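You operate a simulated robot arm through the tools that you are given. There is no shell and no other tool. Be economical: measure what you need, move in short steps, check, and stop when the job is done.

The job below is to be done with a simulated robot arm. You get a single attempt, and the scene is never put back.

JOB
Warm the black tin at 40 till its dot turns green.
Fine: leave the dial at 40, switch the hot plate off and put the tin in the white bench tray.

The check looks at the end state, three seconds after you hand in, the way a careful person would. Anything else that was tipped, shoved, dropped, spilled or broken makes it a failure.

ROBOT AND FRAMES
A 6-joint arm with a two-finger parallel gripper, fixed in place. Base frame: the origin is at the foot of the arm, x ahead of it, y to its left, z up; the work surface is at about z = 880. Lengths are in mm, angles in rad, forces in N, time in s.
With the tool pointing down near the work surface it reaches from about 360 to 760 mm from the base axis. Its first joint turns from -1.152 to 1.152 rad. Payload 2.45 kg.
Tool frame: the origin (TCP) lies between the finger pads and is the grasp point; the fingertips stand 24 mm ahead of it; z points along the fingers, y is the line along which they close. The gripper opens to 68 mm. The fingers are 17 mm wide and 10 mm thick; the gripper's body (40 by 70 mm) begins 41 mm behind the TCP.
Orientation is that of the tool frame in the base frame, as a unit quaternion [w, x, y, z]. With the fingers straight down and closing along the base's y, the tool's x points along the base's -x, its y along +y and its z along -z.

CONTROLS
- The arm moves only by the tool drive_tool. Its argument "increments" is one flat list of numbers, 7 for each row, row after row: the shift along the tool's x, y, z in mm, then the turn, a rotation vector about the tool's x, y, z in rad, then the gripper command, from -1 (shut) to 1 (fully open), values between in proportion. In form: [x, y, z, wx, wy, wz, hand, x, y, z, wx, wy, wz, hand, ...]. A call has 1 to 12 rows; each row shifts and turns the commanded pose from where the row before left it, along the tool's axes as they then stand. Rows are played at 5 a second. More than 50 mm and 0.15 rad between two rows, or a gripper value outside its range, and nothing of the call is played. A pose out of reach is approached as far as the arm can. The call stops where the force on the tool passes 40 N (or 10 N more than at its start, if that is more) or the arm is blocked; 0.2 s more then pass. Each finger travels about 108 mm/s and halts on what it meets, pressing with about 32 N; the grip force reading is that of the motor and also rises with nothing between the fingers. The clock runs only during rows and for 0.2 s after the last one: add rows that do not move to give the fingers time. The reply holds the time, the measured pose of the TCP, the force on the tool along the base axes, the opening and the grip force, in the units named above and with some noise, and new pictures: "views" is both (left out), scene, wrist or none.
- Cameras (640 x 400 px; columns grow to the right, rows downward): "scene" is fixed at [166.2, 416, 1457.3]; the picture's right is [-0.75, -0.67, 0.00], its down [-0.42, 0.47, -0.77] and it looks along [0.51, -0.58, -0.64] (base axes); focal length 328 px, centre (320, 200). "wrist" rides on the gripper at [84, 11, -75] in the tool frame; the picture's right is [-0.13, 0.99, 0.00], its down [-0.60, -0.08, -0.79] and it looks along [-0.79, -0.10, 0.61] (tool axes); focal length 251 px, centre (320, 200). There is no depth. A picture from a camera that has moved, and an enlarged one, comes with that camera's place and axes in the base frame and with its lens.
- enlarge(camera, box): a new picture of the part [left, top, right, bottom] of that camera's present view, enlarged. It takes no simulated time.
- job_done(): hands the job in; it is judged then, once.

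Go step by step. Nothing tells you positions but the pictures and the camera data: compare them with the known pose of the tool, close in by small moves and look again before you grip or let go. The budget is 120 turns and 170 pictures, counting those below and the enlarged ones. Unless the task says otherwise, let go and move clear before handing in, and close with one line.

The tools are called after "Call:" as a command line: name --argument value ..., lists and objects as JSON in quotes. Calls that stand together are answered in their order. drive_tool: Moves the arm, as the interface text tells. Its arguments: {"type":"object","properties":{"increments":{"type":"array"},"views":{"type":"string","enum":["both","scene","wrist","none"]}},"required":["increments"]} The other tools are called the same way: enlarge (camera, box) takes an enlarged picture of a part of a camera's view; job_done () hands the job in.

At the start:

```text
t: 0.0
tool_pos: [413.7, 114.1, 1211.3]
ee_rot: [0.0, 0.0, 1.0, 0.0]
force: [-0.6, -0.4, -1.3]
width: 67.9
grip_force: 0.0
```

scene: 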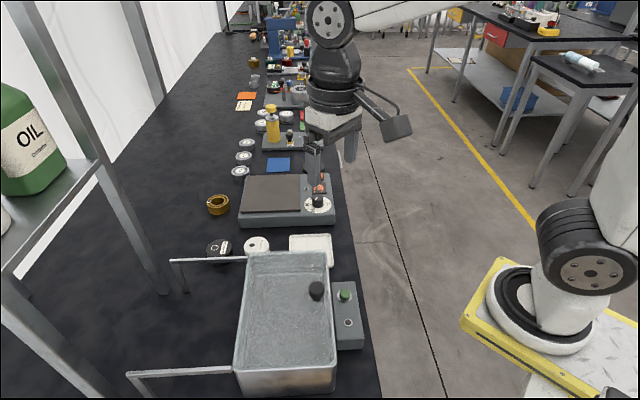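
wrist: 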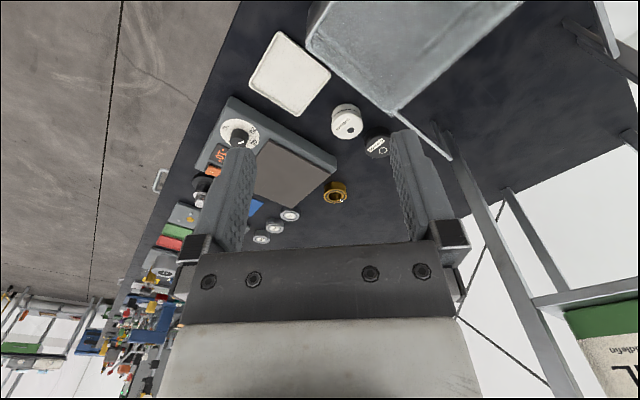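

I see the hot plate with a dial, a black tin, a white tin, a white tray and a metal sink. I'll zoom in first.

Call:
enlarge --camera "scene" --box '[190, 160, 350, 260]'

Call:
enlarge --camera "wrist" --box '[190, 20, 430, 170]'

```text
4.00 times, centred on (270, 210) of scene
camera zoom: at [166.2, 416.0, 1457.3], right [-0.75, -0.67, 0.0], down [-0.42, 0.47, -0.77], along [0.51, -0.58, -0.64], focal length 1310 px, centre (520, 160)
```

zoom: 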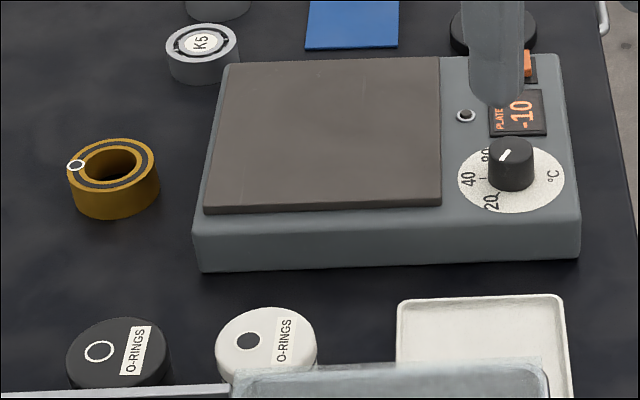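

```text
2.67 times, centred on (310, 95) of wrist
camera zoom: at [329.2, 123.1, 1285.2], right [0.13, 0.99, 0.0], down [0.6, -0.08, 0.79], along [0.79, -0.1, -0.61], focal length 670 px, centre (347, 480)
```

zoom: 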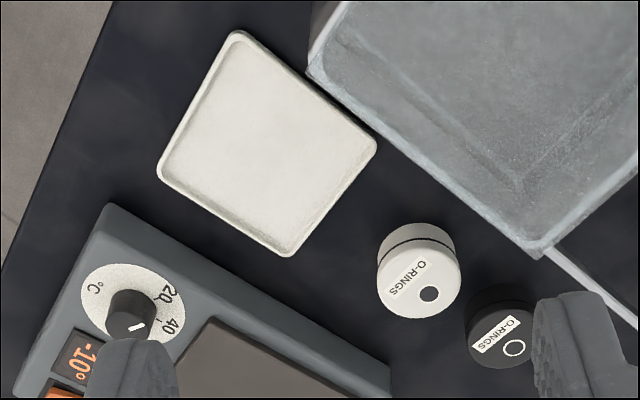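

The dial sits near (580,-47), the tin near (662,192) and the tray near (520,50). The tank rim and rod are at about z 980. I'll move over the dial for a closer look.

Call:
drive_tool --increments '[-15, -25, 22, 0, 0, 0, 1, -15, -25, 22, 0, 0, 0, 1, -15, -25, 22, 0, 0, 0, 1, -15, -25, 22, 0, 0, 0, 1, -15, -25, 22, 0, 0, 0, 1, -15, -25, 22, 0, 0, 0, 1, 0, 0, 0, 0, 0, 0, 1]'

```text
t: 1.6
tool_pos: [503.8, -37.9, 1077.7]
ee_rot: [0.0, 0.0, 1.0, 0.0]
force: [-0.1, 0.3, -0.3]
width: 68.2
grip_force: 0.1
camera wrist: at [419.3, -28.0, 1152.8], right [0.13, 0.99, 0.0], down [0.6, -0.08, 0.79], along [0.79, -0.1, -0.61], focal length 251 px, centre (320, 200)
```

scene: 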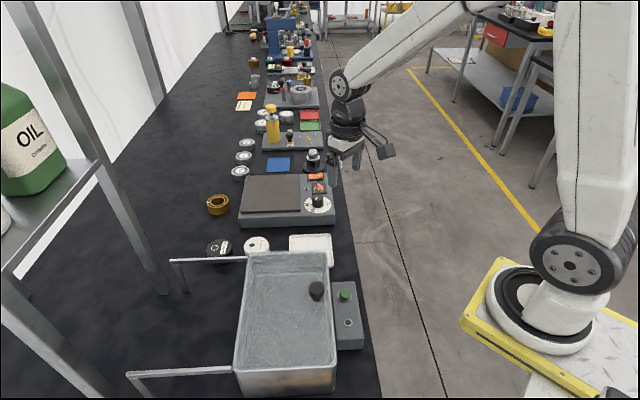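
wrist: 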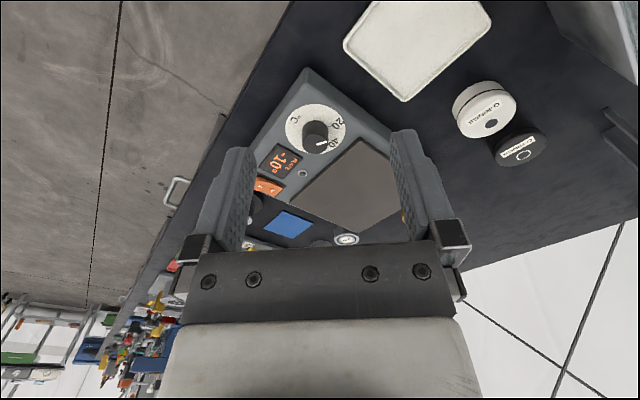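

Call:
enlarge --camera "wrist" --box '[240, 80, 368, 210]'

Call:
enlarge --camera "scene" --box '[290, 145, 346, 220]'

```text
3.08 times, centred on (304, 145) of wrist
camera zoom: at [419.3, -28.0, 1152.8], right [0.13, 0.99, 0.0], down [0.6, -0.08, 0.79], along [0.79, -0.1, -0.61], focal length 774 px, centre (369, 369)
```

zoom: 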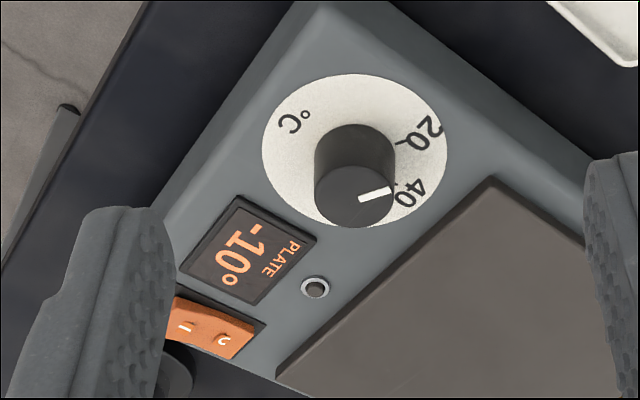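

```text
5.33 times, centred on (318, 182) of scene
camera zoom: at [166.2, 416.0, 1457.3], right [-0.75, -0.67, 0.0], down [-0.42, 0.47, -0.77], along [0.51, -0.58, -0.64], focal length 1747 px, centre (331, 293)
```

zoom: 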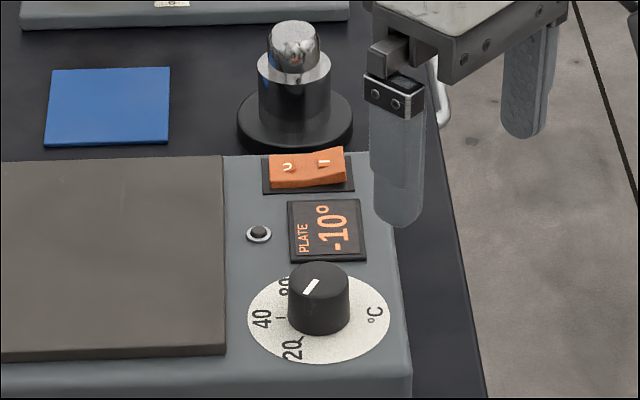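

The dial pointer sits at 20, the 40 mark is about 1 rad clockwise from it, and the rocker looks off. The knob top is near (585,-53,949). I'll move above it.

Call:
drive_tool --increments '[-27, -5, 0, 0, 0, 0, 1, -27, -5, 0, 0, 0, 0, 1, -27, -5, 0, 0, 0, 0, 1, 0, 0, 30, 0, 0, 0, 1, 0, 0, 30, 0, 0, 0, 1, 0, 0, 20, 0, 0, 0, 1, 0, 0, 0, 0, 0, 0, 1]'

Call:
enlarge --camera "scene" --box '[270, 135, 366, 235]'

```text
t: 3.2
tool_pos: [584.0, -52.5, 999.5]
ee_rot: [0.0, 0.0, 1.0, 0.0]
force: [0.2, 0.0, 0.2]
width: 68.0
grip_force: 0.0
camera wrist: at [500.7, -42.1, 1072.8], right [0.13, 0.99, 0.0], down [0.6, -0.08, 0.79], along [0.79, -0.1, -0.61], focal length 251 px, centre (320, 200)
```

scene: 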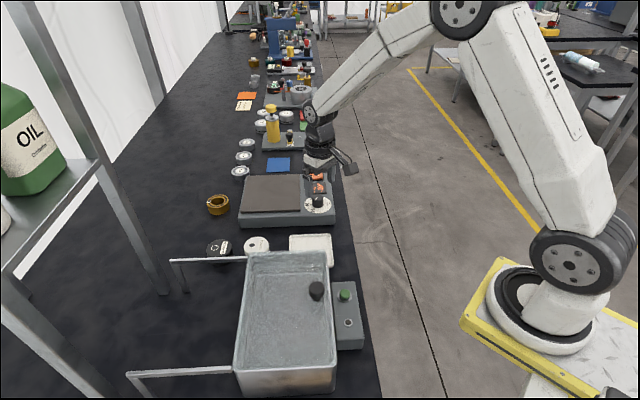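
wrist: 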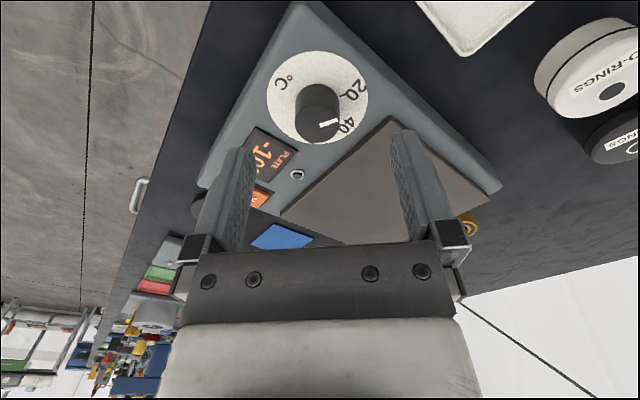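

```text
4.00 times, centred on (318, 185) of scene
camera zoom: at [166.2, 416.0, 1457.3], right [-0.75, -0.67, 0.0], down [-0.42, 0.47, -0.77], along [0.51, -0.58, -0.64], focal length 1310 px, centre (328, 260)
```

zoom: 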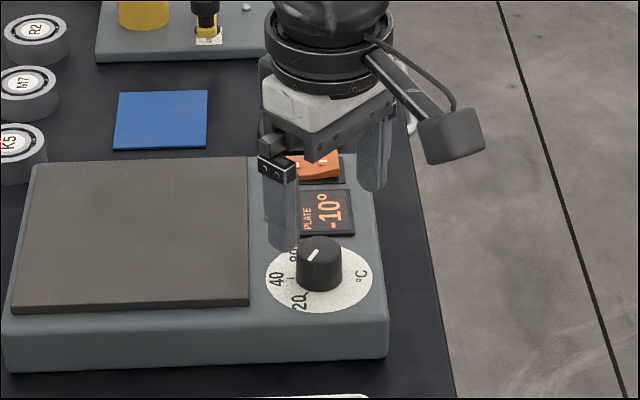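

Zooming on the knob to refine its centre.

Call:
enlarge --camera "wrist" --box '[250, 40, 378, 150]'

```text
3.64 times, centred on (314, 95) of wrist
camera zoom: at [500.7, -42.1, 1072.8], right [0.13, 0.99, 0.0], down [0.6, -0.08, 0.79], along [0.79, -0.1, -0.61], focal length 914 px, centre (342, 582)
```

zoom: 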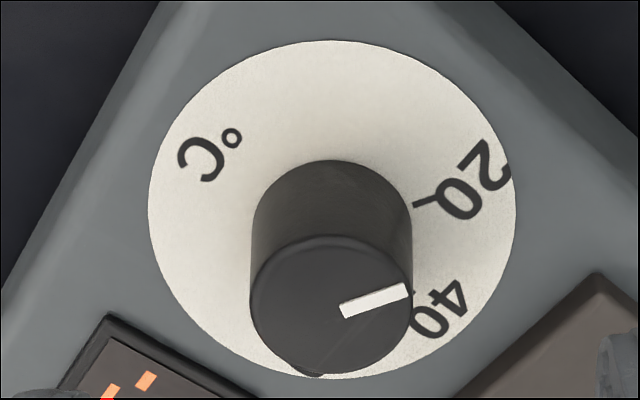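

The knob centre is near (587,-54.5). Next I'll centre on it, descend to z 958 and close.

Call:
drive_tool --increments '[-3, -2, 10, 0, 0, 0, 1, 0, 0, 15, 0, 0, 0, 1, 0, 0, 16, 0, 0, 0, 1, 0, 0, 0, 0, 0, 0, 0, 0, 0, 0, 0, 0, 0, -1, 0, 0, 0, 0, 0, 0, -1, 0, 0, 0, 0, 0, 0, -1]'

Call:
enlarge --camera "scene" --box '[270, 135, 366, 235]'

```text
t: 4.8
tool_pos: [586.5, -54.8, 958.9]
ee_rot: [0.0, 0.0, 1.0, -0.002]
force: [0.8, -20.5, -1.9]
width: 28.1
grip_force: 42.5
camera wrist: at [503.4, -45.2, 1031.7], right [0.13, 0.99, 0.0], down [0.6, -0.08, 0.79], along [0.79, -0.1, -0.61], focal length 251 px, centre (320, 200)
```

scene: 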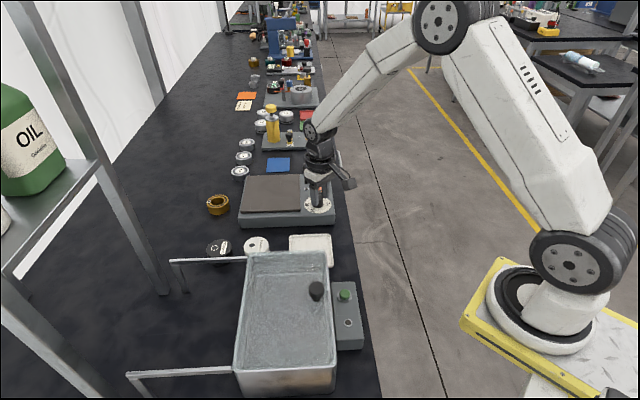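
wrist: 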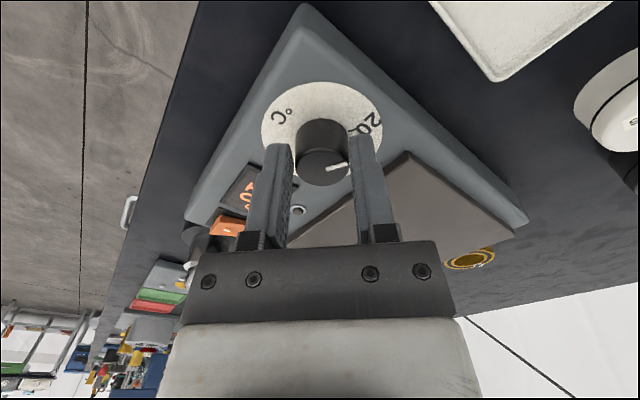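

```text
4.00 times, centred on (318, 185) of scene
camera zoom: at [166.2, 415.4, 1457.5], right [-0.75, -0.67, 0.0], down [-0.42, 0.47, -0.77], along [0.51, -0.58, -0.64], focal length 1310 px, centre (328, 260)
```

zoom: 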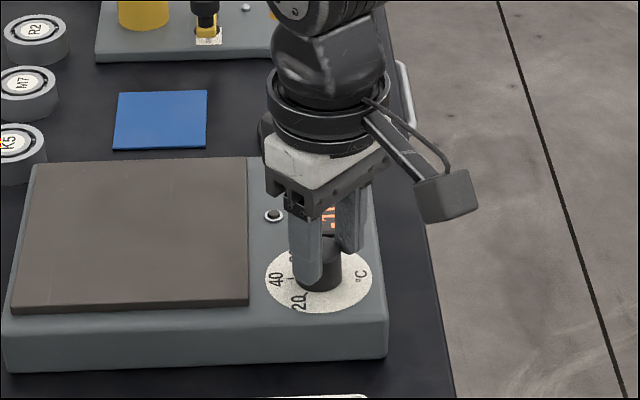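

Knob gripped. Now I'll turn it clockwise, relieving the small side load at the same time.

Call:
drive_tool --increments '[0, -0.8, 0, 0, 0, 0, -1, 0, 0, 0, 0, 0, 0.1, -1, 0, 0, 0, 0, 0, 0.14, -1, 0, 0, 0, 0, 0, 0.14, -1, 0, 0, 0, 0, 0, 0.14, -1, 0, 0, 0, 0, 0, 0, -1]'

```text
t: 6.2
tool_pos: [588.0, -51.1, 958.1]
ee_rot: [0.0, 0.257, 0.966, 0.002]
force: [21.3, 28.3, -16.4]
width: 28.2
grip_force: 43.0
camera wrist: at [520.9, -1.2, 1031.8], right [0.6, 0.8, 0.0], down [0.48, -0.37, 0.79], along [0.63, -0.48, -0.61], focal length 251 px, centre (320, 200)
```

scene: 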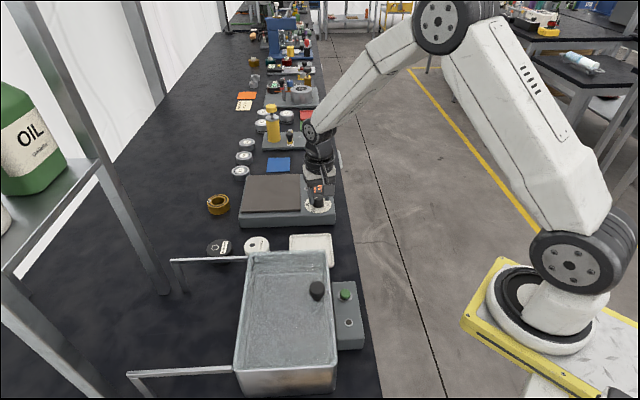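
wrist: 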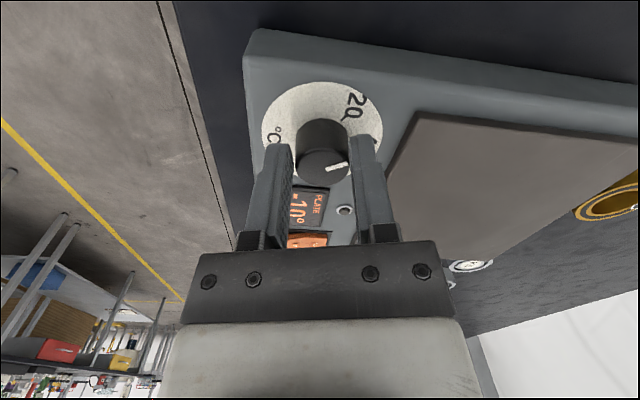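

The knob centre is about 8 mm further along x than I gripped it (around 595,-55). I'll relieve the strain and continue the turn about the knob's own axis.

Call:
drive_tool --increments '[0.9, 4.4, 0, 0, 0, 0, -1, 0, 1.05, 0, 0, 0, 0.13, -1, 0, 1.05, 0, 0, 0, 0.13, -1, 0, 1.05, 0, 0, 0, 0.13, -1, 0, 1.05, 0, 0, 0, 0.13, -1, 0, 0, 0, 0, 0, 0, -1]'

Call:
enlarge --camera "wrist" --box '[230, 60, 410, 200]'

```text
t: 7.6
tool_pos: [592.2, -48.2, 956.1]
ee_rot: [0.0, 0.498, 0.867, -0.001]
force: [7.6, -4.3, -12.9]
width: 28.2
grip_force: 42.3
camera wrist: at [558.9, 29.2, 1031.9], right [0.92, 0.39, 0.0], down [0.24, -0.56, 0.79], along [0.31, -0.73, -0.61], focal length 251 px, centre (320, 200)
```

scene: 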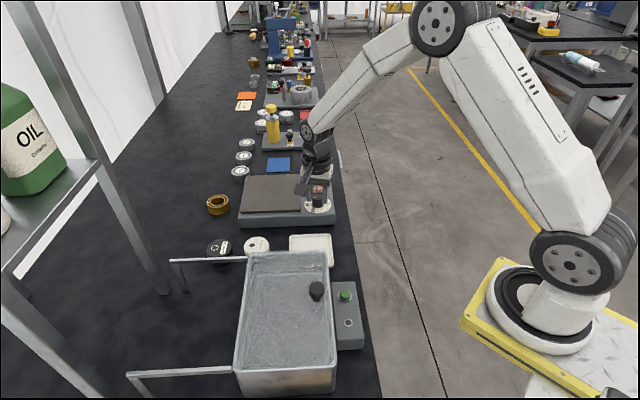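
wrist: 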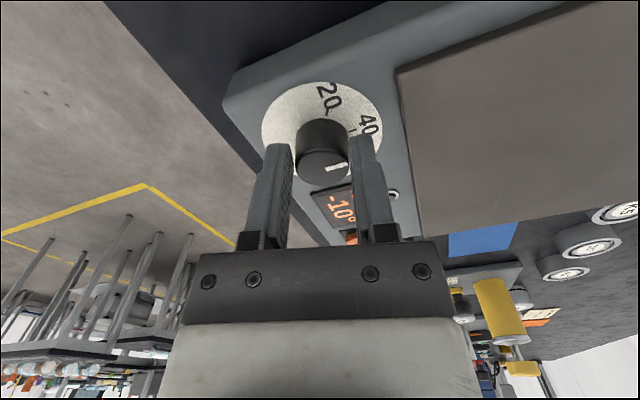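

```text
2.86 times, centred on (320, 130) of wrist
camera zoom: at [558.9, 29.2, 1031.9], right [0.92, 0.39, 0.0], down [0.24, -0.56, 0.79], along [0.31, -0.73, -0.61], focal length 718 px, centre (320, 400)
```

zoom: 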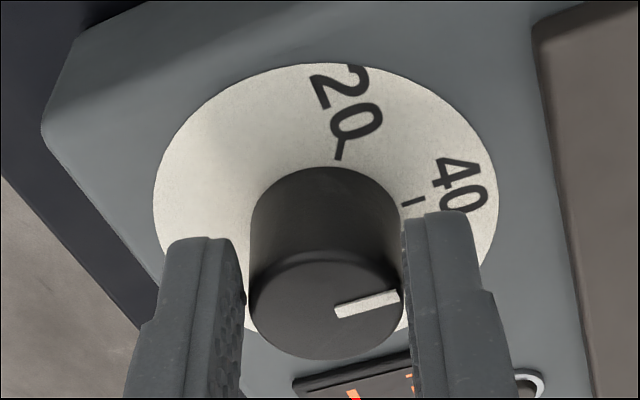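

The pointer is now about parallel with the 40 tick. I'll release, lift and check.

Call:
drive_tool --increments '[0, 0, 0, 0, 0, 0, 0.6, 0, 0, 0, 0, 0, 0, 0.6, 0, 0, -25, 0, 0, 0, 0.6, 0, 0, -30, 0, 0, 0, 0.6, 0, 0, -30, 0, 0, 0, 0.6, 0, 0, 0, 0, 0, 0, 0.6]'

Call:
enlarge --camera "scene" --box '[290, 165, 346, 220]'

Call:
enlarge --camera "wrist" --box '[240, 40, 400, 180]'

```text
t: 9.0
tool_pos: [591.7, -46.7, 1043.6]
ee_rot: [0.0, 0.497, 0.868, 0.0]
force: [-0.7, 0.3, 0.2]
width: 54.4
grip_force: 0.0
camera wrist: at [558.4, 30.1, 1117.6], right [0.92, 0.39, 0.0], down [0.24, -0.56, 0.79], along [0.31, -0.73, -0.61], focal length 251 px, centre (320, 200)
```

scene: 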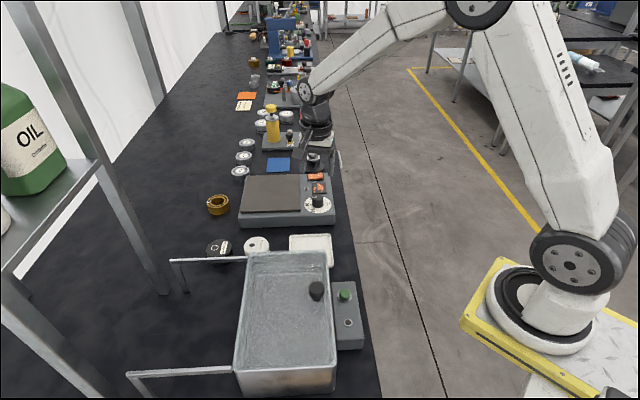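
wrist: 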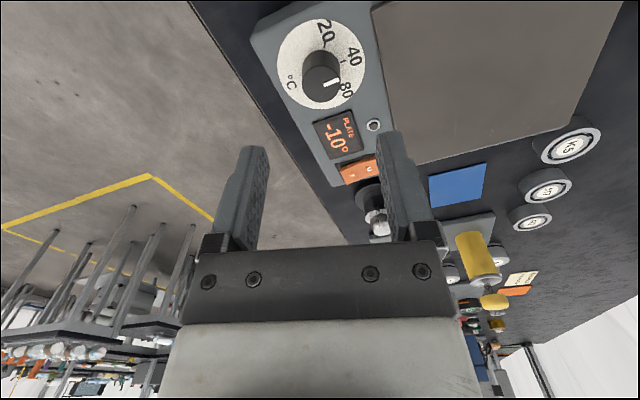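

```text
7.27 times, centred on (318, 192) of scene
camera zoom: at [166.2, 416.0, 1457.3], right [-0.75, -0.67, 0.0], down [-0.42, 0.47, -0.77], along [0.51, -0.58, -0.64], focal length 2382 px, centre (334, 254)
```

zoom: 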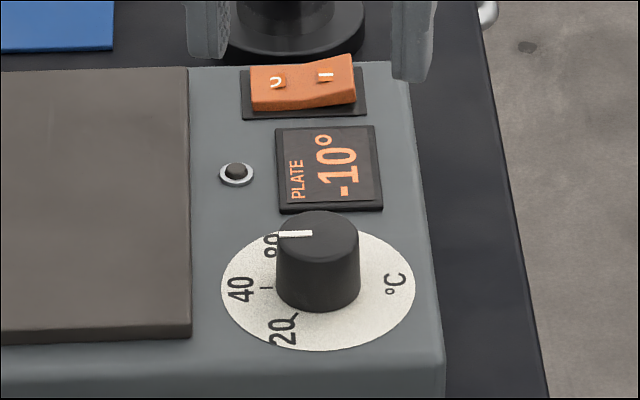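

```text
2.86 times, centred on (320, 110) of wrist
camera zoom: at [558.4, 30.1, 1117.6], right [0.92, 0.39, 0.0], down [0.24, -0.56, 0.79], along [0.31, -0.73, -0.61], focal length 718 px, centre (320, 457)
```

zoom: 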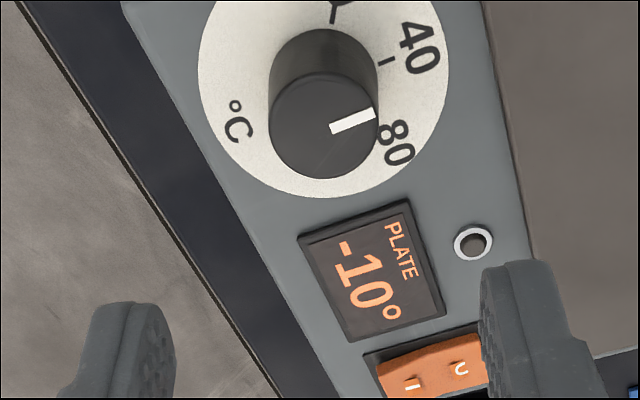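

The dial points at 40. Recomputing from both cameras, the knob top is at z≈937 and the I side of the rocker is near (673,-147,920). I'll close the fingers and move above the I end.

Call:
drive_tool --increments '[-43, 4.2, 0, 0, 0, 0, -1, -43, 4.2, 0, 0, 0, 0, -1, -43, 4.2, 0, 0, 0, 0, -1, 0, 0, 40, 0, 0, 0, -1, 0, 0, 35, 0, 0, 0, -1, 0, 0, 0, 0, 0, 0, -1]'

Call:
enlarge --camera "scene" --box '[280, 140, 350, 215]'

Call:
enlarge --camera "wrist" --box '[240, 80, 400, 240]'

```text
t: 10.4
tool_pos: [667.0, -151.8, 969.3]
ee_rot: [0.0, 0.497, 0.868, 0.0]
force: [0.2, 0.0, 0.2]
width: 0.0
grip_force: 23.5
camera wrist: at [634.5, -75.1, 1042.3], right [0.92, 0.39, 0.0], down [0.24, -0.56, 0.79], along [0.31, -0.73, -0.61], focal length 251 px, centre (320, 200)
```

scene: 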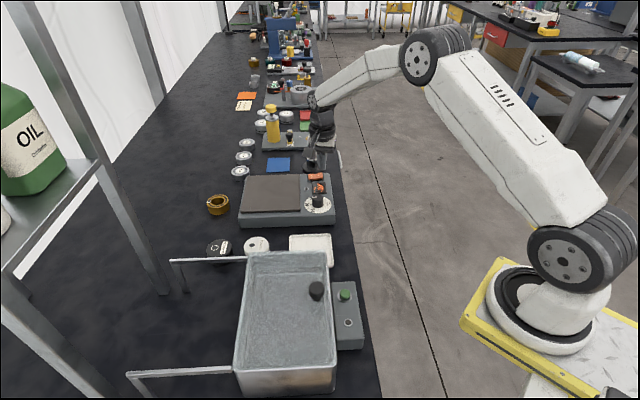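
wrist: 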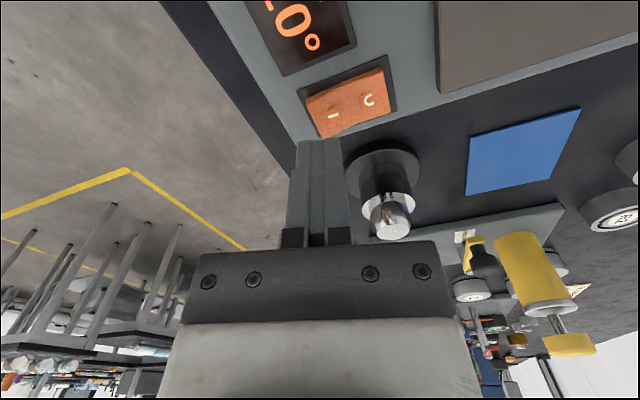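

```text
5.33 times, centred on (315, 178) of scene
camera zoom: at [166.2, 416.0, 1457.3], right [-0.75, -0.67, 0.0], down [-0.42, 0.47, -0.77], along [0.51, -0.58, -0.64], focal length 1747 px, centre (347, 320)
```

zoom: 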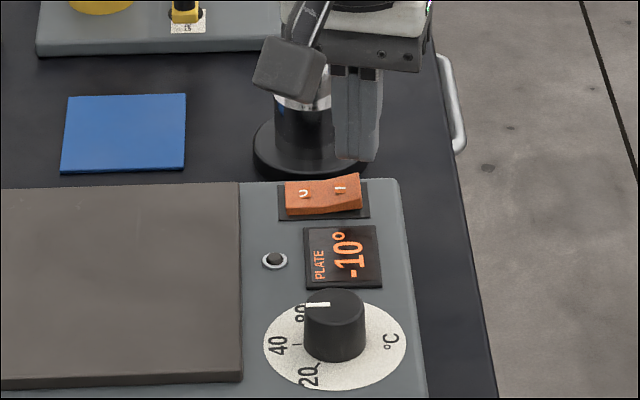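

```text
2.50 times, centred on (320, 160) of wrist
camera zoom: at [634.5, -75.1, 1042.3], right [0.92, 0.39, 0.0], down [0.24, -0.56, 0.79], along [0.31, -0.73, -0.61], focal length 629 px, centre (320, 300)
```

zoom: 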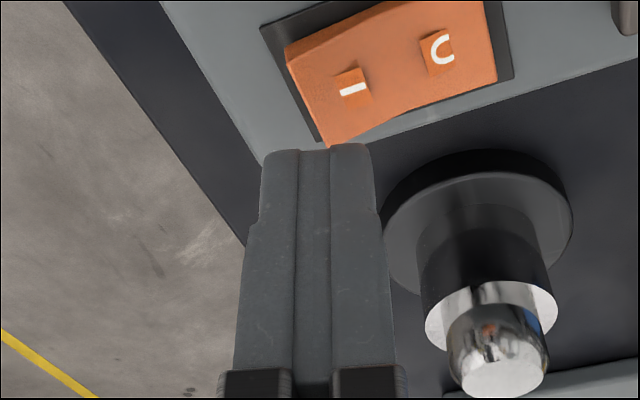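

The fingertips are just outside the I mark. I'll nudge inward 3 mm and press down slowly.

Call:
drive_tool --increments '[0, 3, 8, 0, 0, 0, -1, 0, 0, 9, 0, 0, 0, -1, 0, 0, 3, 0, 0, 0, -1, 0, 0, 3, 0, 0, 0, -1, 0, 0, 2, 0, 0, 0, -1, 0, 0, 2, 0, 0, 0, -1, 0, 0, 2, 0, 0, 0, -1]'

Call:
enlarge --camera "scene" --box '[280, 140, 350, 215]'

```text
t: 11.5
tool_pos: [668.1, -151.0, 949.6]
ee_rot: [0.0, 0.497, 0.868, -0.001]
force: [-9.8, 1.2, 10.3]
width: 0.0
grip_force: 23.0
stopped in row 5: the force on the tool passed its limit (the readings are from after the stop); the commanded pose is now the measured one
camera wrist: at [637.2, -73.7, 1023.8], right [0.92, 0.39, 0.0], down [0.24, -0.56, 0.79], along [0.31, -0.73, -0.61], focal length 251 px, centre (320, 200)
```

scene: 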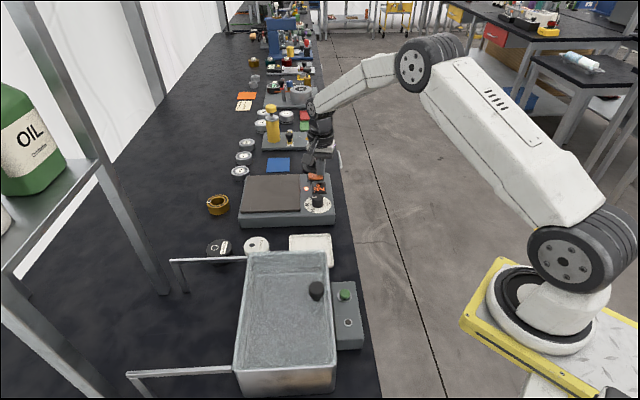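
wrist: 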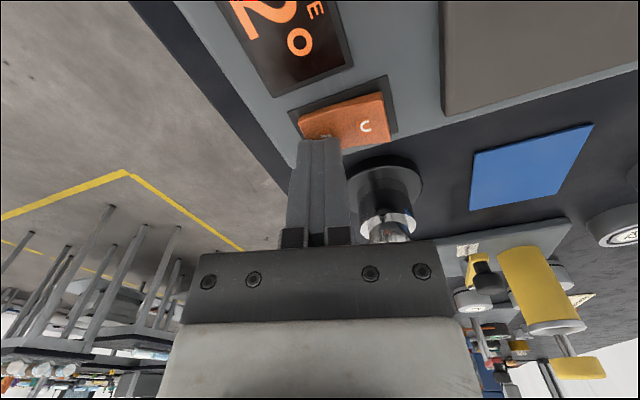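

```text
5.33 times, centred on (315, 178) of scene
camera zoom: at [165.7, 416.1, 1457.3], right [-0.75, -0.67, 0.0], down [-0.42, 0.47, -0.77], along [0.51, -0.58, -0.64], focal length 1747 px, centre (347, 320)
```

zoom: 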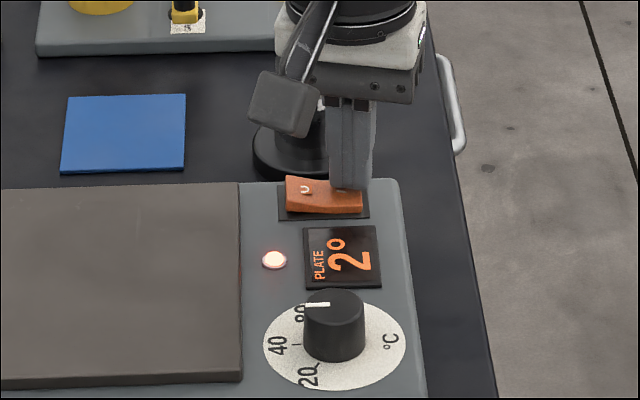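

The plate is on (red lamp, reading 2° and rising). I'll lift off and rotate the tool so the camera stays clear of the rod when I reach the tin.

Call:
drive_tool --increments '[0, 0, -45, 0, 0, 0, -1, 0, 0, -45, 0, 0, 0, -1, 0, 0, 0, 0, 0, -0.149, -1, 0, 0, 0, 0, 0, -0.149, -1, 0, 0, 0, 0, 0, -0.149, 0, 0, 0, 0, 0, 0, -0.149, 1, 0, 0, 0, 0, 0, -0.149, 1, 0, 0, 0, 0, 0, -0.149, 1, 0, 0, 0, 0, 0, -0.149, 1, 0, 0, 0, 0, 0, -0.149, 1, 0, 0, 0, 0, 0, -0.149, 1, 0, 0, 0, 0, 0, -0.149, 1]' --views "none"

Call:
drive_tool --increments '[0, 0, 0, 0, 0, -0.149, 1, 0, 0, 0, 0, 0, -0.149, 1, 0, 0, 0, 0, 0, 0, 1]' --views "scene"

```text
t: 14.1
tool_pos: [669.7, -150.5, 1037.4]
ee_rot: [0.001, -0.224, 0.975, 0.0]
force: [-0.2, 0.0, 0.6]
width: 67.8
grip_force: 0.0
```

```text
t: 14.9
tool_pos: [670.6, -148.9, 1038.9]
ee_rot: [0.002, -0.367, 0.93, 0.0]
force: [0.4, 0.2, -0.1]
width: 68.0
grip_force: 0.0
```

scene: 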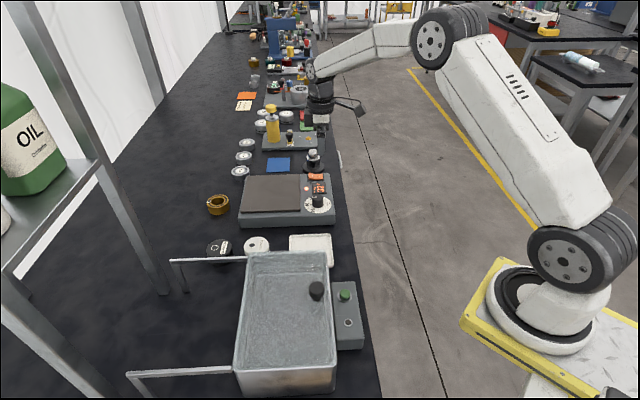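

Now moving over toward the black tin, staying high.

Call:
drive_tool --increments '[-27.4, 36.1, 0, 0, 0, 0, 1, -27.4, 36.1, 0, 0, 0, 0, 1, -27.4, 36.1, 0, 0, 0, 0, 1, -27.4, 36.1, 0, 0, 0, 0, 1, -27.4, 36.1, 0, 0, 0, 0, 1, -27.4, 36.1, 0, 0, 0, 0, 1, -27.4, 36.1, 0, 0, 0, 0, 1, 0, 0, 0, 0, 0, 0, 1]'

Call:
enlarge --camera "wrist" --box '[220, 0, 420, 150]'

```text
t: 16.7
tool_pos: [638.7, 165.9, 1038.3]
ee_rot: [0.002, -0.366, 0.931, -0.001]
force: [0.9, 0.2, 0.0]
width: 67.9
grip_force: 0.1
camera wrist: at [569.9, 115.3, 1112.4], right [-0.58, 0.81, 0.0], down [0.49, 0.35, 0.79], along [0.65, 0.46, -0.61], focal length 251 px, centre (320, 200)
```

scene: 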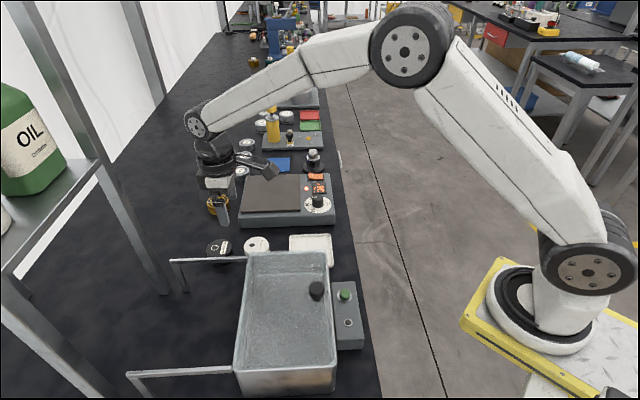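
wrist: 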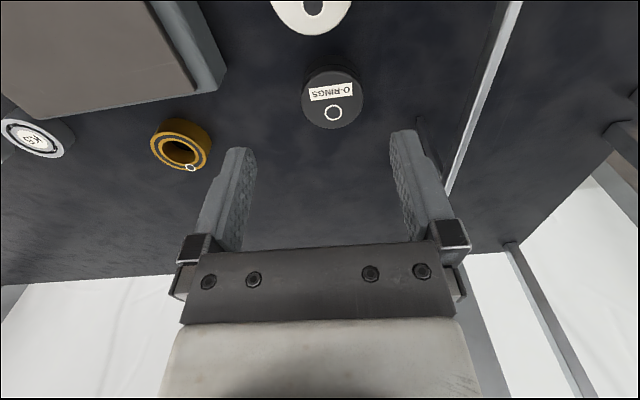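

```text
2.67 times, centred on (320, 75) of wrist
camera zoom: at [569.9, 115.3, 1112.4], right [-0.58, 0.81, 0.0], down [0.49, 0.35, 0.79], along [0.65, 0.46, -0.61], focal length 670 px, centre (320, 533)
```

zoom: 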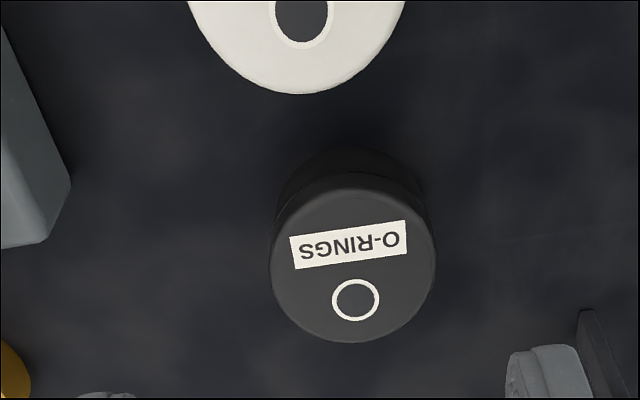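

The tin is about 56 mm wide, centred near (666,196) with its top around 905. I'll centre over it and descend partway.

Call:
drive_tool --increments '[-40.5, 3.4, 0, 0, 0, 0, 1, 0, 0, 40, 0, 0, 0, 1, 0, 0, 40, 0, 0, 0, 1, 0, 0, 0, 0, 0, 0, 1]'

Call:
enlarge --camera "scene" --box '[170, 180, 290, 265]'

```text
t: 17.7
tool_pos: [666.1, 196.5, 958.8]
ee_rot: [0.001, -0.366, 0.931, 0.0]
force: [0.5, 0.6, 0.7]
width: 68.0
grip_force: 0.1
camera wrist: at [597.8, 145.2, 1032.3], right [-0.58, 0.81, 0.0], down [0.49, 0.35, 0.79], along [0.65, 0.46, -0.61], focal length 251 px, centre (320, 200)
```

scene: 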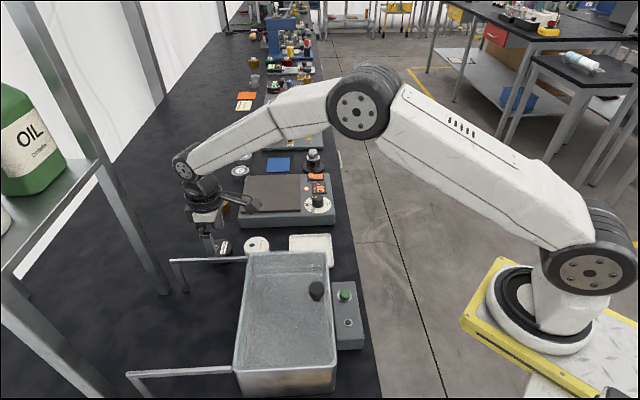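
wrist: 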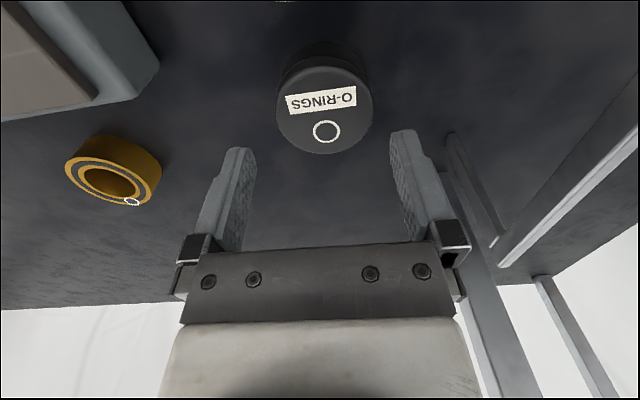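

```text
4.71 times, centred on (230, 222) of scene
camera zoom: at [166.2, 416.0, 1457.3], right [-0.75, -0.67, 0.0], down [-0.42, 0.47, -0.77], along [0.51, -0.58, -0.64], focal length 1542 px, centre (744, 94)
```

zoom: 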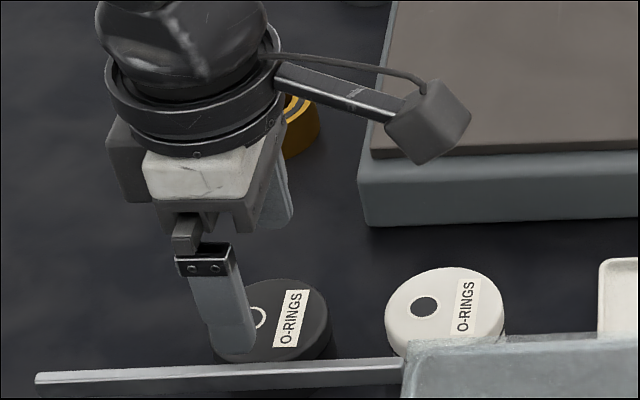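

Alignment looks within a couple of millimetres. I'll make a small correction and descend to grasp height with the fingers still open.

Call:
drive_tool --increments '[2.5, 1.8, 0, 0, 0, 0, 1, 0, 0, 18, 0, 0, 0, 1, 0, 0, 12, 0, 0, 0, 1, 0, 0, 10, 0, 0, 0, 1, 0, 0, 9, 0, 0, 0, 1, 0, 0, 0, 0, 0, 0, 1]'

Call:
enlarge --camera "scene" --box '[170, 180, 290, 265]'

```text
t: 19.1
tool_pos: [663.2, 194.5, 910.1]
ee_rot: [0.001, -0.365, 0.931, -0.001]
force: [0.0, 0.0, 0.2]
width: 68.0
grip_force: 0.1
camera wrist: at [594.9, 144.5, 983.4], right [-0.58, 0.81, 0.0], down [0.49, 0.35, 0.79], along [0.65, 0.46, -0.61], focal length 251 px, centre (320, 200)
```

scene: 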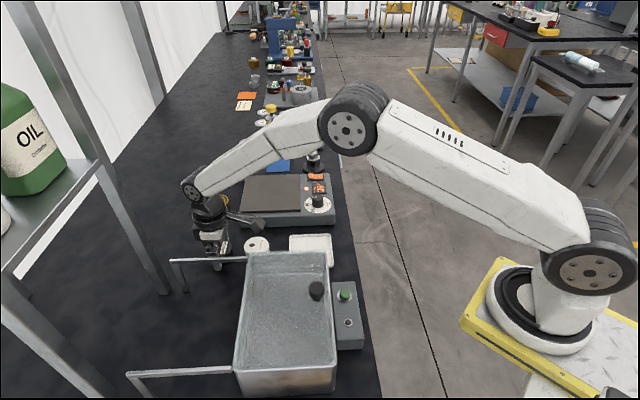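
wrist: 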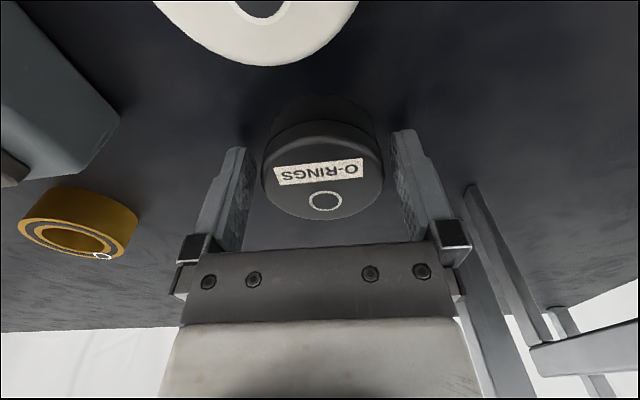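

```text
4.71 times, centred on (230, 222) of scene
camera zoom: at [166.2, 416.0, 1457.3], right [-0.75, -0.67, 0.0], down [-0.42, 0.47, -0.77], along [0.51, -0.58, -0.64], focal length 1542 px, centre (744, 94)
```

zoom: 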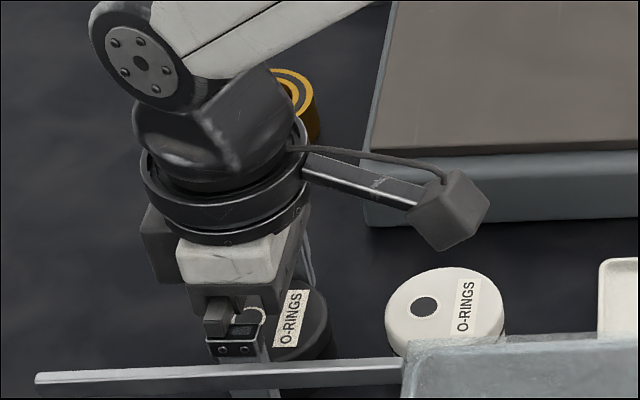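

The tin sits between the fingers with no contact. Closing.

Call:
drive_tool --increments '[0, 0, 1, 0, 0, 0, 0.6, 0, 0, 0, 0, 0, 0, 0.4, 0, 0, 0, 0, 0, 0, -1, 0, 0, 0, 0, 0, 0, -1, 0, 0, 0, 0, 0, 0, -1]' --views "wrist"

```text
t: 20.3
tool_pos: [663.6, 195.3, 909.4]
ee_rot: [0.002, -0.366, 0.931, 0.0]
force: [-2.5, 0.0, 10.7]
width: 54.8
grip_force: 31.9
camera wrist: at [594.9, 144.5, 983.2], right [-0.58, 0.81, 0.0], down [0.49, 0.35, 0.8], along [0.65, 0.46, -0.61], focal length 251 px, centre (320, 200)
```

wrist: 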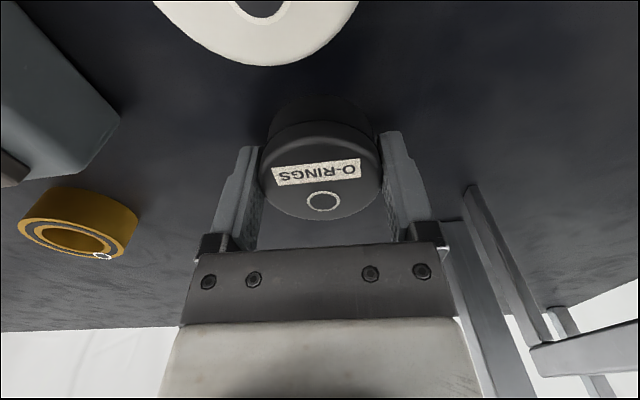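

Gripped (54.8 mm wide). Lifting and carrying it over to the plate centre near (708,-8).

Call:
drive_tool --increments '[0, 0, -20, 0, 0, 0, -1, 0, 0, -45, 0, 0, 0, -1, 0, 0, -45, 0, 0, 0, -1, 21.2, -35.7, 0, 0, 0, 0, -1, 21.2, -35.7, 0, 0, 0, 0, -1, 21.2, -35.7, 0, 0, 0, 0, -1, 21.2, -35.7, 0, 0, 0, 0, -1, 21.2, -35.7, 0, 0, 0, 0, -1, 0, 0, 20, 0, 0, 0, -1, 0, 0, 20, 0, 0, 0, -1, 0, 0, 0, 0, 0, 0, -1]'

Call:
enlarge --camera "scene" --box '[200, 130, 350, 235]'

```text
t: 22.7
tool_pos: [707.2, -6.5, 979.6]
ee_rot: [0.001, -0.366, 0.931, -0.001]
force: [0.2, 0.0, 0.0]
width: 0.0
grip_force: 23.8
camera wrist: at [638.3, -57.4, 1052.8], right [-0.58, 0.81, 0.0], down [0.49, 0.35, 0.79], along [0.65, 0.46, -0.61], focal length 251 px, centre (320, 200)
```

scene: 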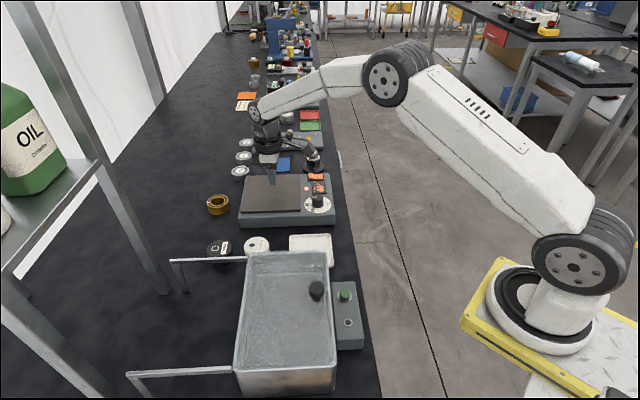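
wrist: 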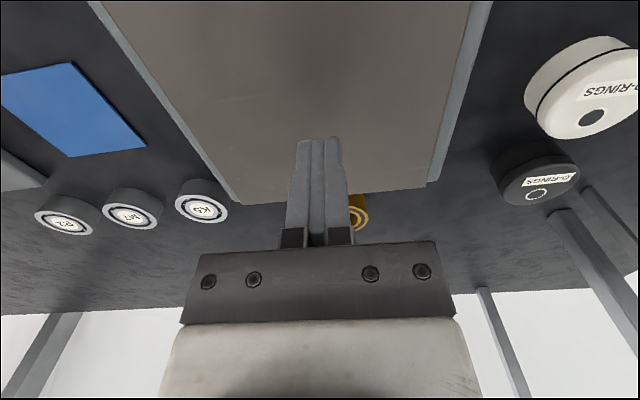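

```text
3.81 times, centred on (275, 182) of scene
camera zoom: at [166.2, 416.0, 1457.3], right [-0.75, -0.67, 0.0], down [-0.42, 0.47, -0.77], along [0.51, -0.58, -0.64], focal length 1248 px, centre (491, 267)
```

zoom: 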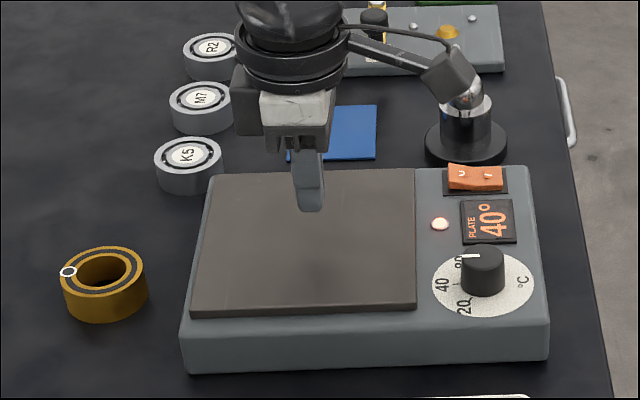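

The tin slipped out and is still standing on the bench; the plate now reads 40°. I'll check the tin's position before going back to grip it lower.

Call:
enlarge --camera "scene" --box '[190, 220, 280, 270]'

Call:
enlarge --camera "wrist" --box '[480, 30, 640, 220]'

```text
7.11 times, centred on (235, 245) of scene
camera zoom: at [166.2, 416.0, 1457.3], right [-0.75, -0.67, 0.0], down [-0.42, 0.47, -0.77], along [0.51, -0.58, -0.64], focal length 2329 px, centre (924, -120)
```

zoom: 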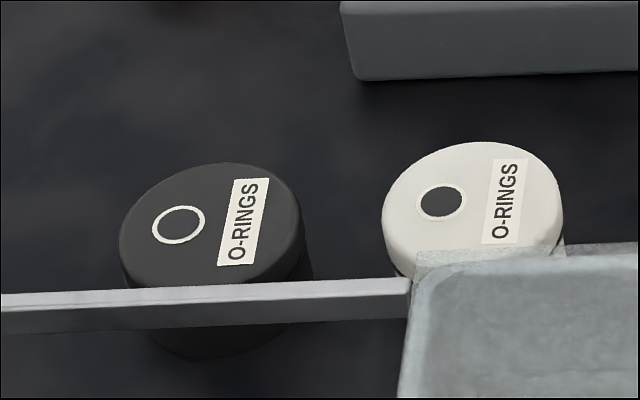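

```text
2.11 times, centred on (560, 125) of wrist
camera zoom: at [638.3, -57.4, 1052.8], right [-0.58, 0.81, 0.0], down [0.49, 0.35, 0.79], along [0.65, 0.46, -0.61], focal length 529 px, centre (-185, 358)
```

zoom: 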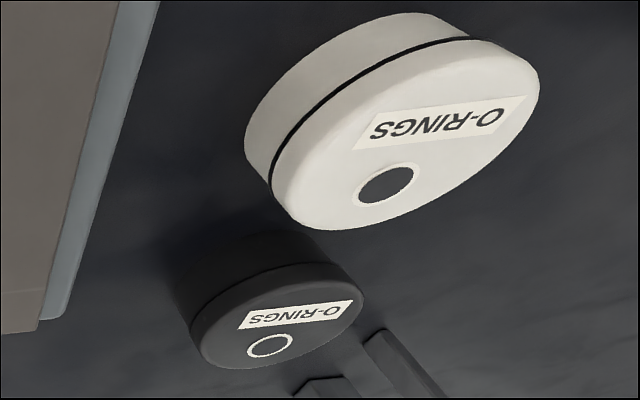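

The tin stands where it was, so the fingers slid off. I'll return, straddle it again slightly lower and inspect closely before gripping.

Call:
drive_tool --increments '[0, 0, -40, 0, 0, 0, 0, -21.2, 35.7, 0, 0, 0, 0, 1, -21.2, 35.7, 0, 0, 0, 0, 1, -21.2, 35.7, 0, 0, 0, 0, 1, -21.2, 35.7, 0, 0, 0, 0, 1, -21.2, 35.7, 0, 0, 0, 0, 1, 0, 0, 40, 0, 0, 0, 1, 0, 0, 36, 0, 0, 0, 1, 0, 0, 0, 0, 0, 0, 1]' --views "wrist"

Call:
enlarge --camera "wrist" --box '[200, 40, 440, 220]'

```text
t: 24.7
tool_pos: [664.9, 193.4, 941.6]
ee_rot: [0.0, -0.366, 0.931, 0.0]
force: [-0.1, 0.5, -0.5]
width: 68.0
grip_force: 0.0
camera wrist: at [595.4, 143.4, 1016.3], right [-0.58, 0.81, 0.0], down [0.49, 0.35, 0.79], along [0.65, 0.46, -0.61], focal length 251 px, centre (320, 200)
```

wrist: 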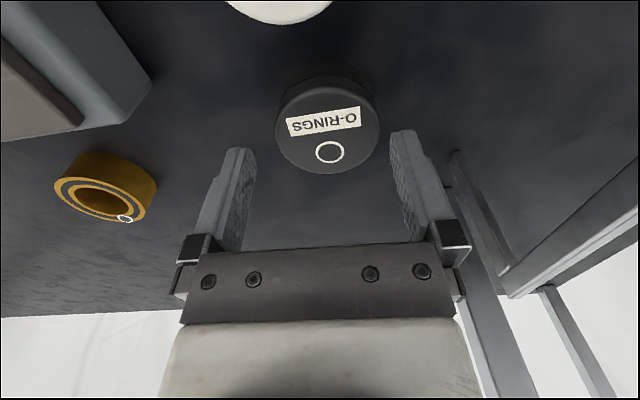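

```text
2.22 times, centred on (320, 130) of wrist
camera zoom: at [595.4, 143.4, 1016.3], right [-0.58, 0.81, 0.0], down [0.49, 0.35, 0.79], along [0.65, 0.46, -0.61], focal length 559 px, centre (320, 356)
```

zoom: 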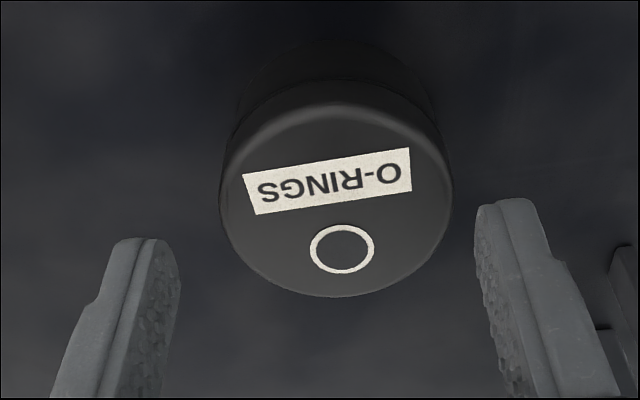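

The tin centre is about (663.4,198.3), its top about 908 and its diameter 56 mm. I'll centre on it, go slightly lower, grip longer and lift slowly by a little.

Call:
drive_tool --increments '[-2, 4.4, 0, 0, 0, 0, 1, 0, 0, 18, 0, 0, 0, 1, 0, 0, 12, 0, 0, 0, 1, 0, 0, 4.5, 0, 0, 0, 1, 0, 0, 0, 0, 0, 0, 1]' --views "wrist"

Call:
enlarge --camera "wrist" --box '[200, 70, 440, 250]'

```text
t: 25.9
tool_pos: [661.8, 198.8, 908.9]
ee_rot: [0.001, -0.366, 0.931, 0.0]
force: [-0.4, -0.8, -0.1]
width: 67.9
grip_force: 0.0
camera wrist: at [593.3, 148.7, 982.1], right [-0.58, 0.81, 0.0], down [0.49, 0.35, 0.79], along [0.65, 0.46, -0.61], focal length 251 px, centre (320, 200)
```

wrist: 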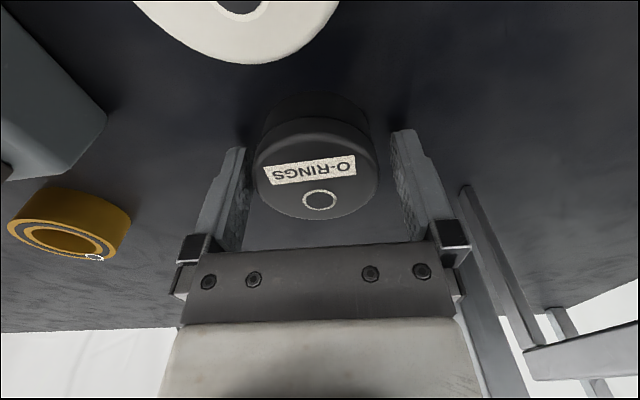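

```text
2.22 times, centred on (320, 160) of wrist
camera zoom: at [593.3, 148.7, 982.1], right [-0.58, 0.81, 0.0], down [0.49, 0.35, 0.79], along [0.65, 0.46, -0.61], focal length 559 px, centre (320, 289)
```

zoom: 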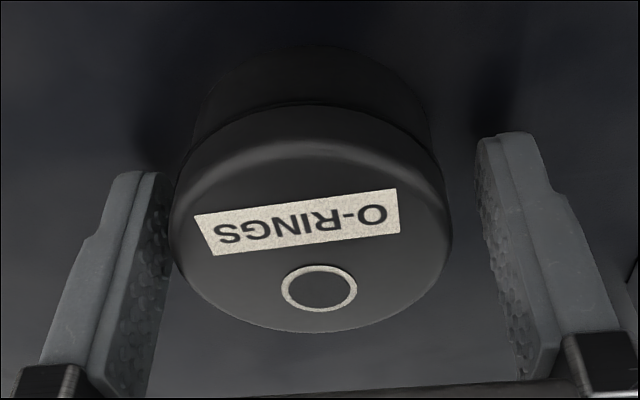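

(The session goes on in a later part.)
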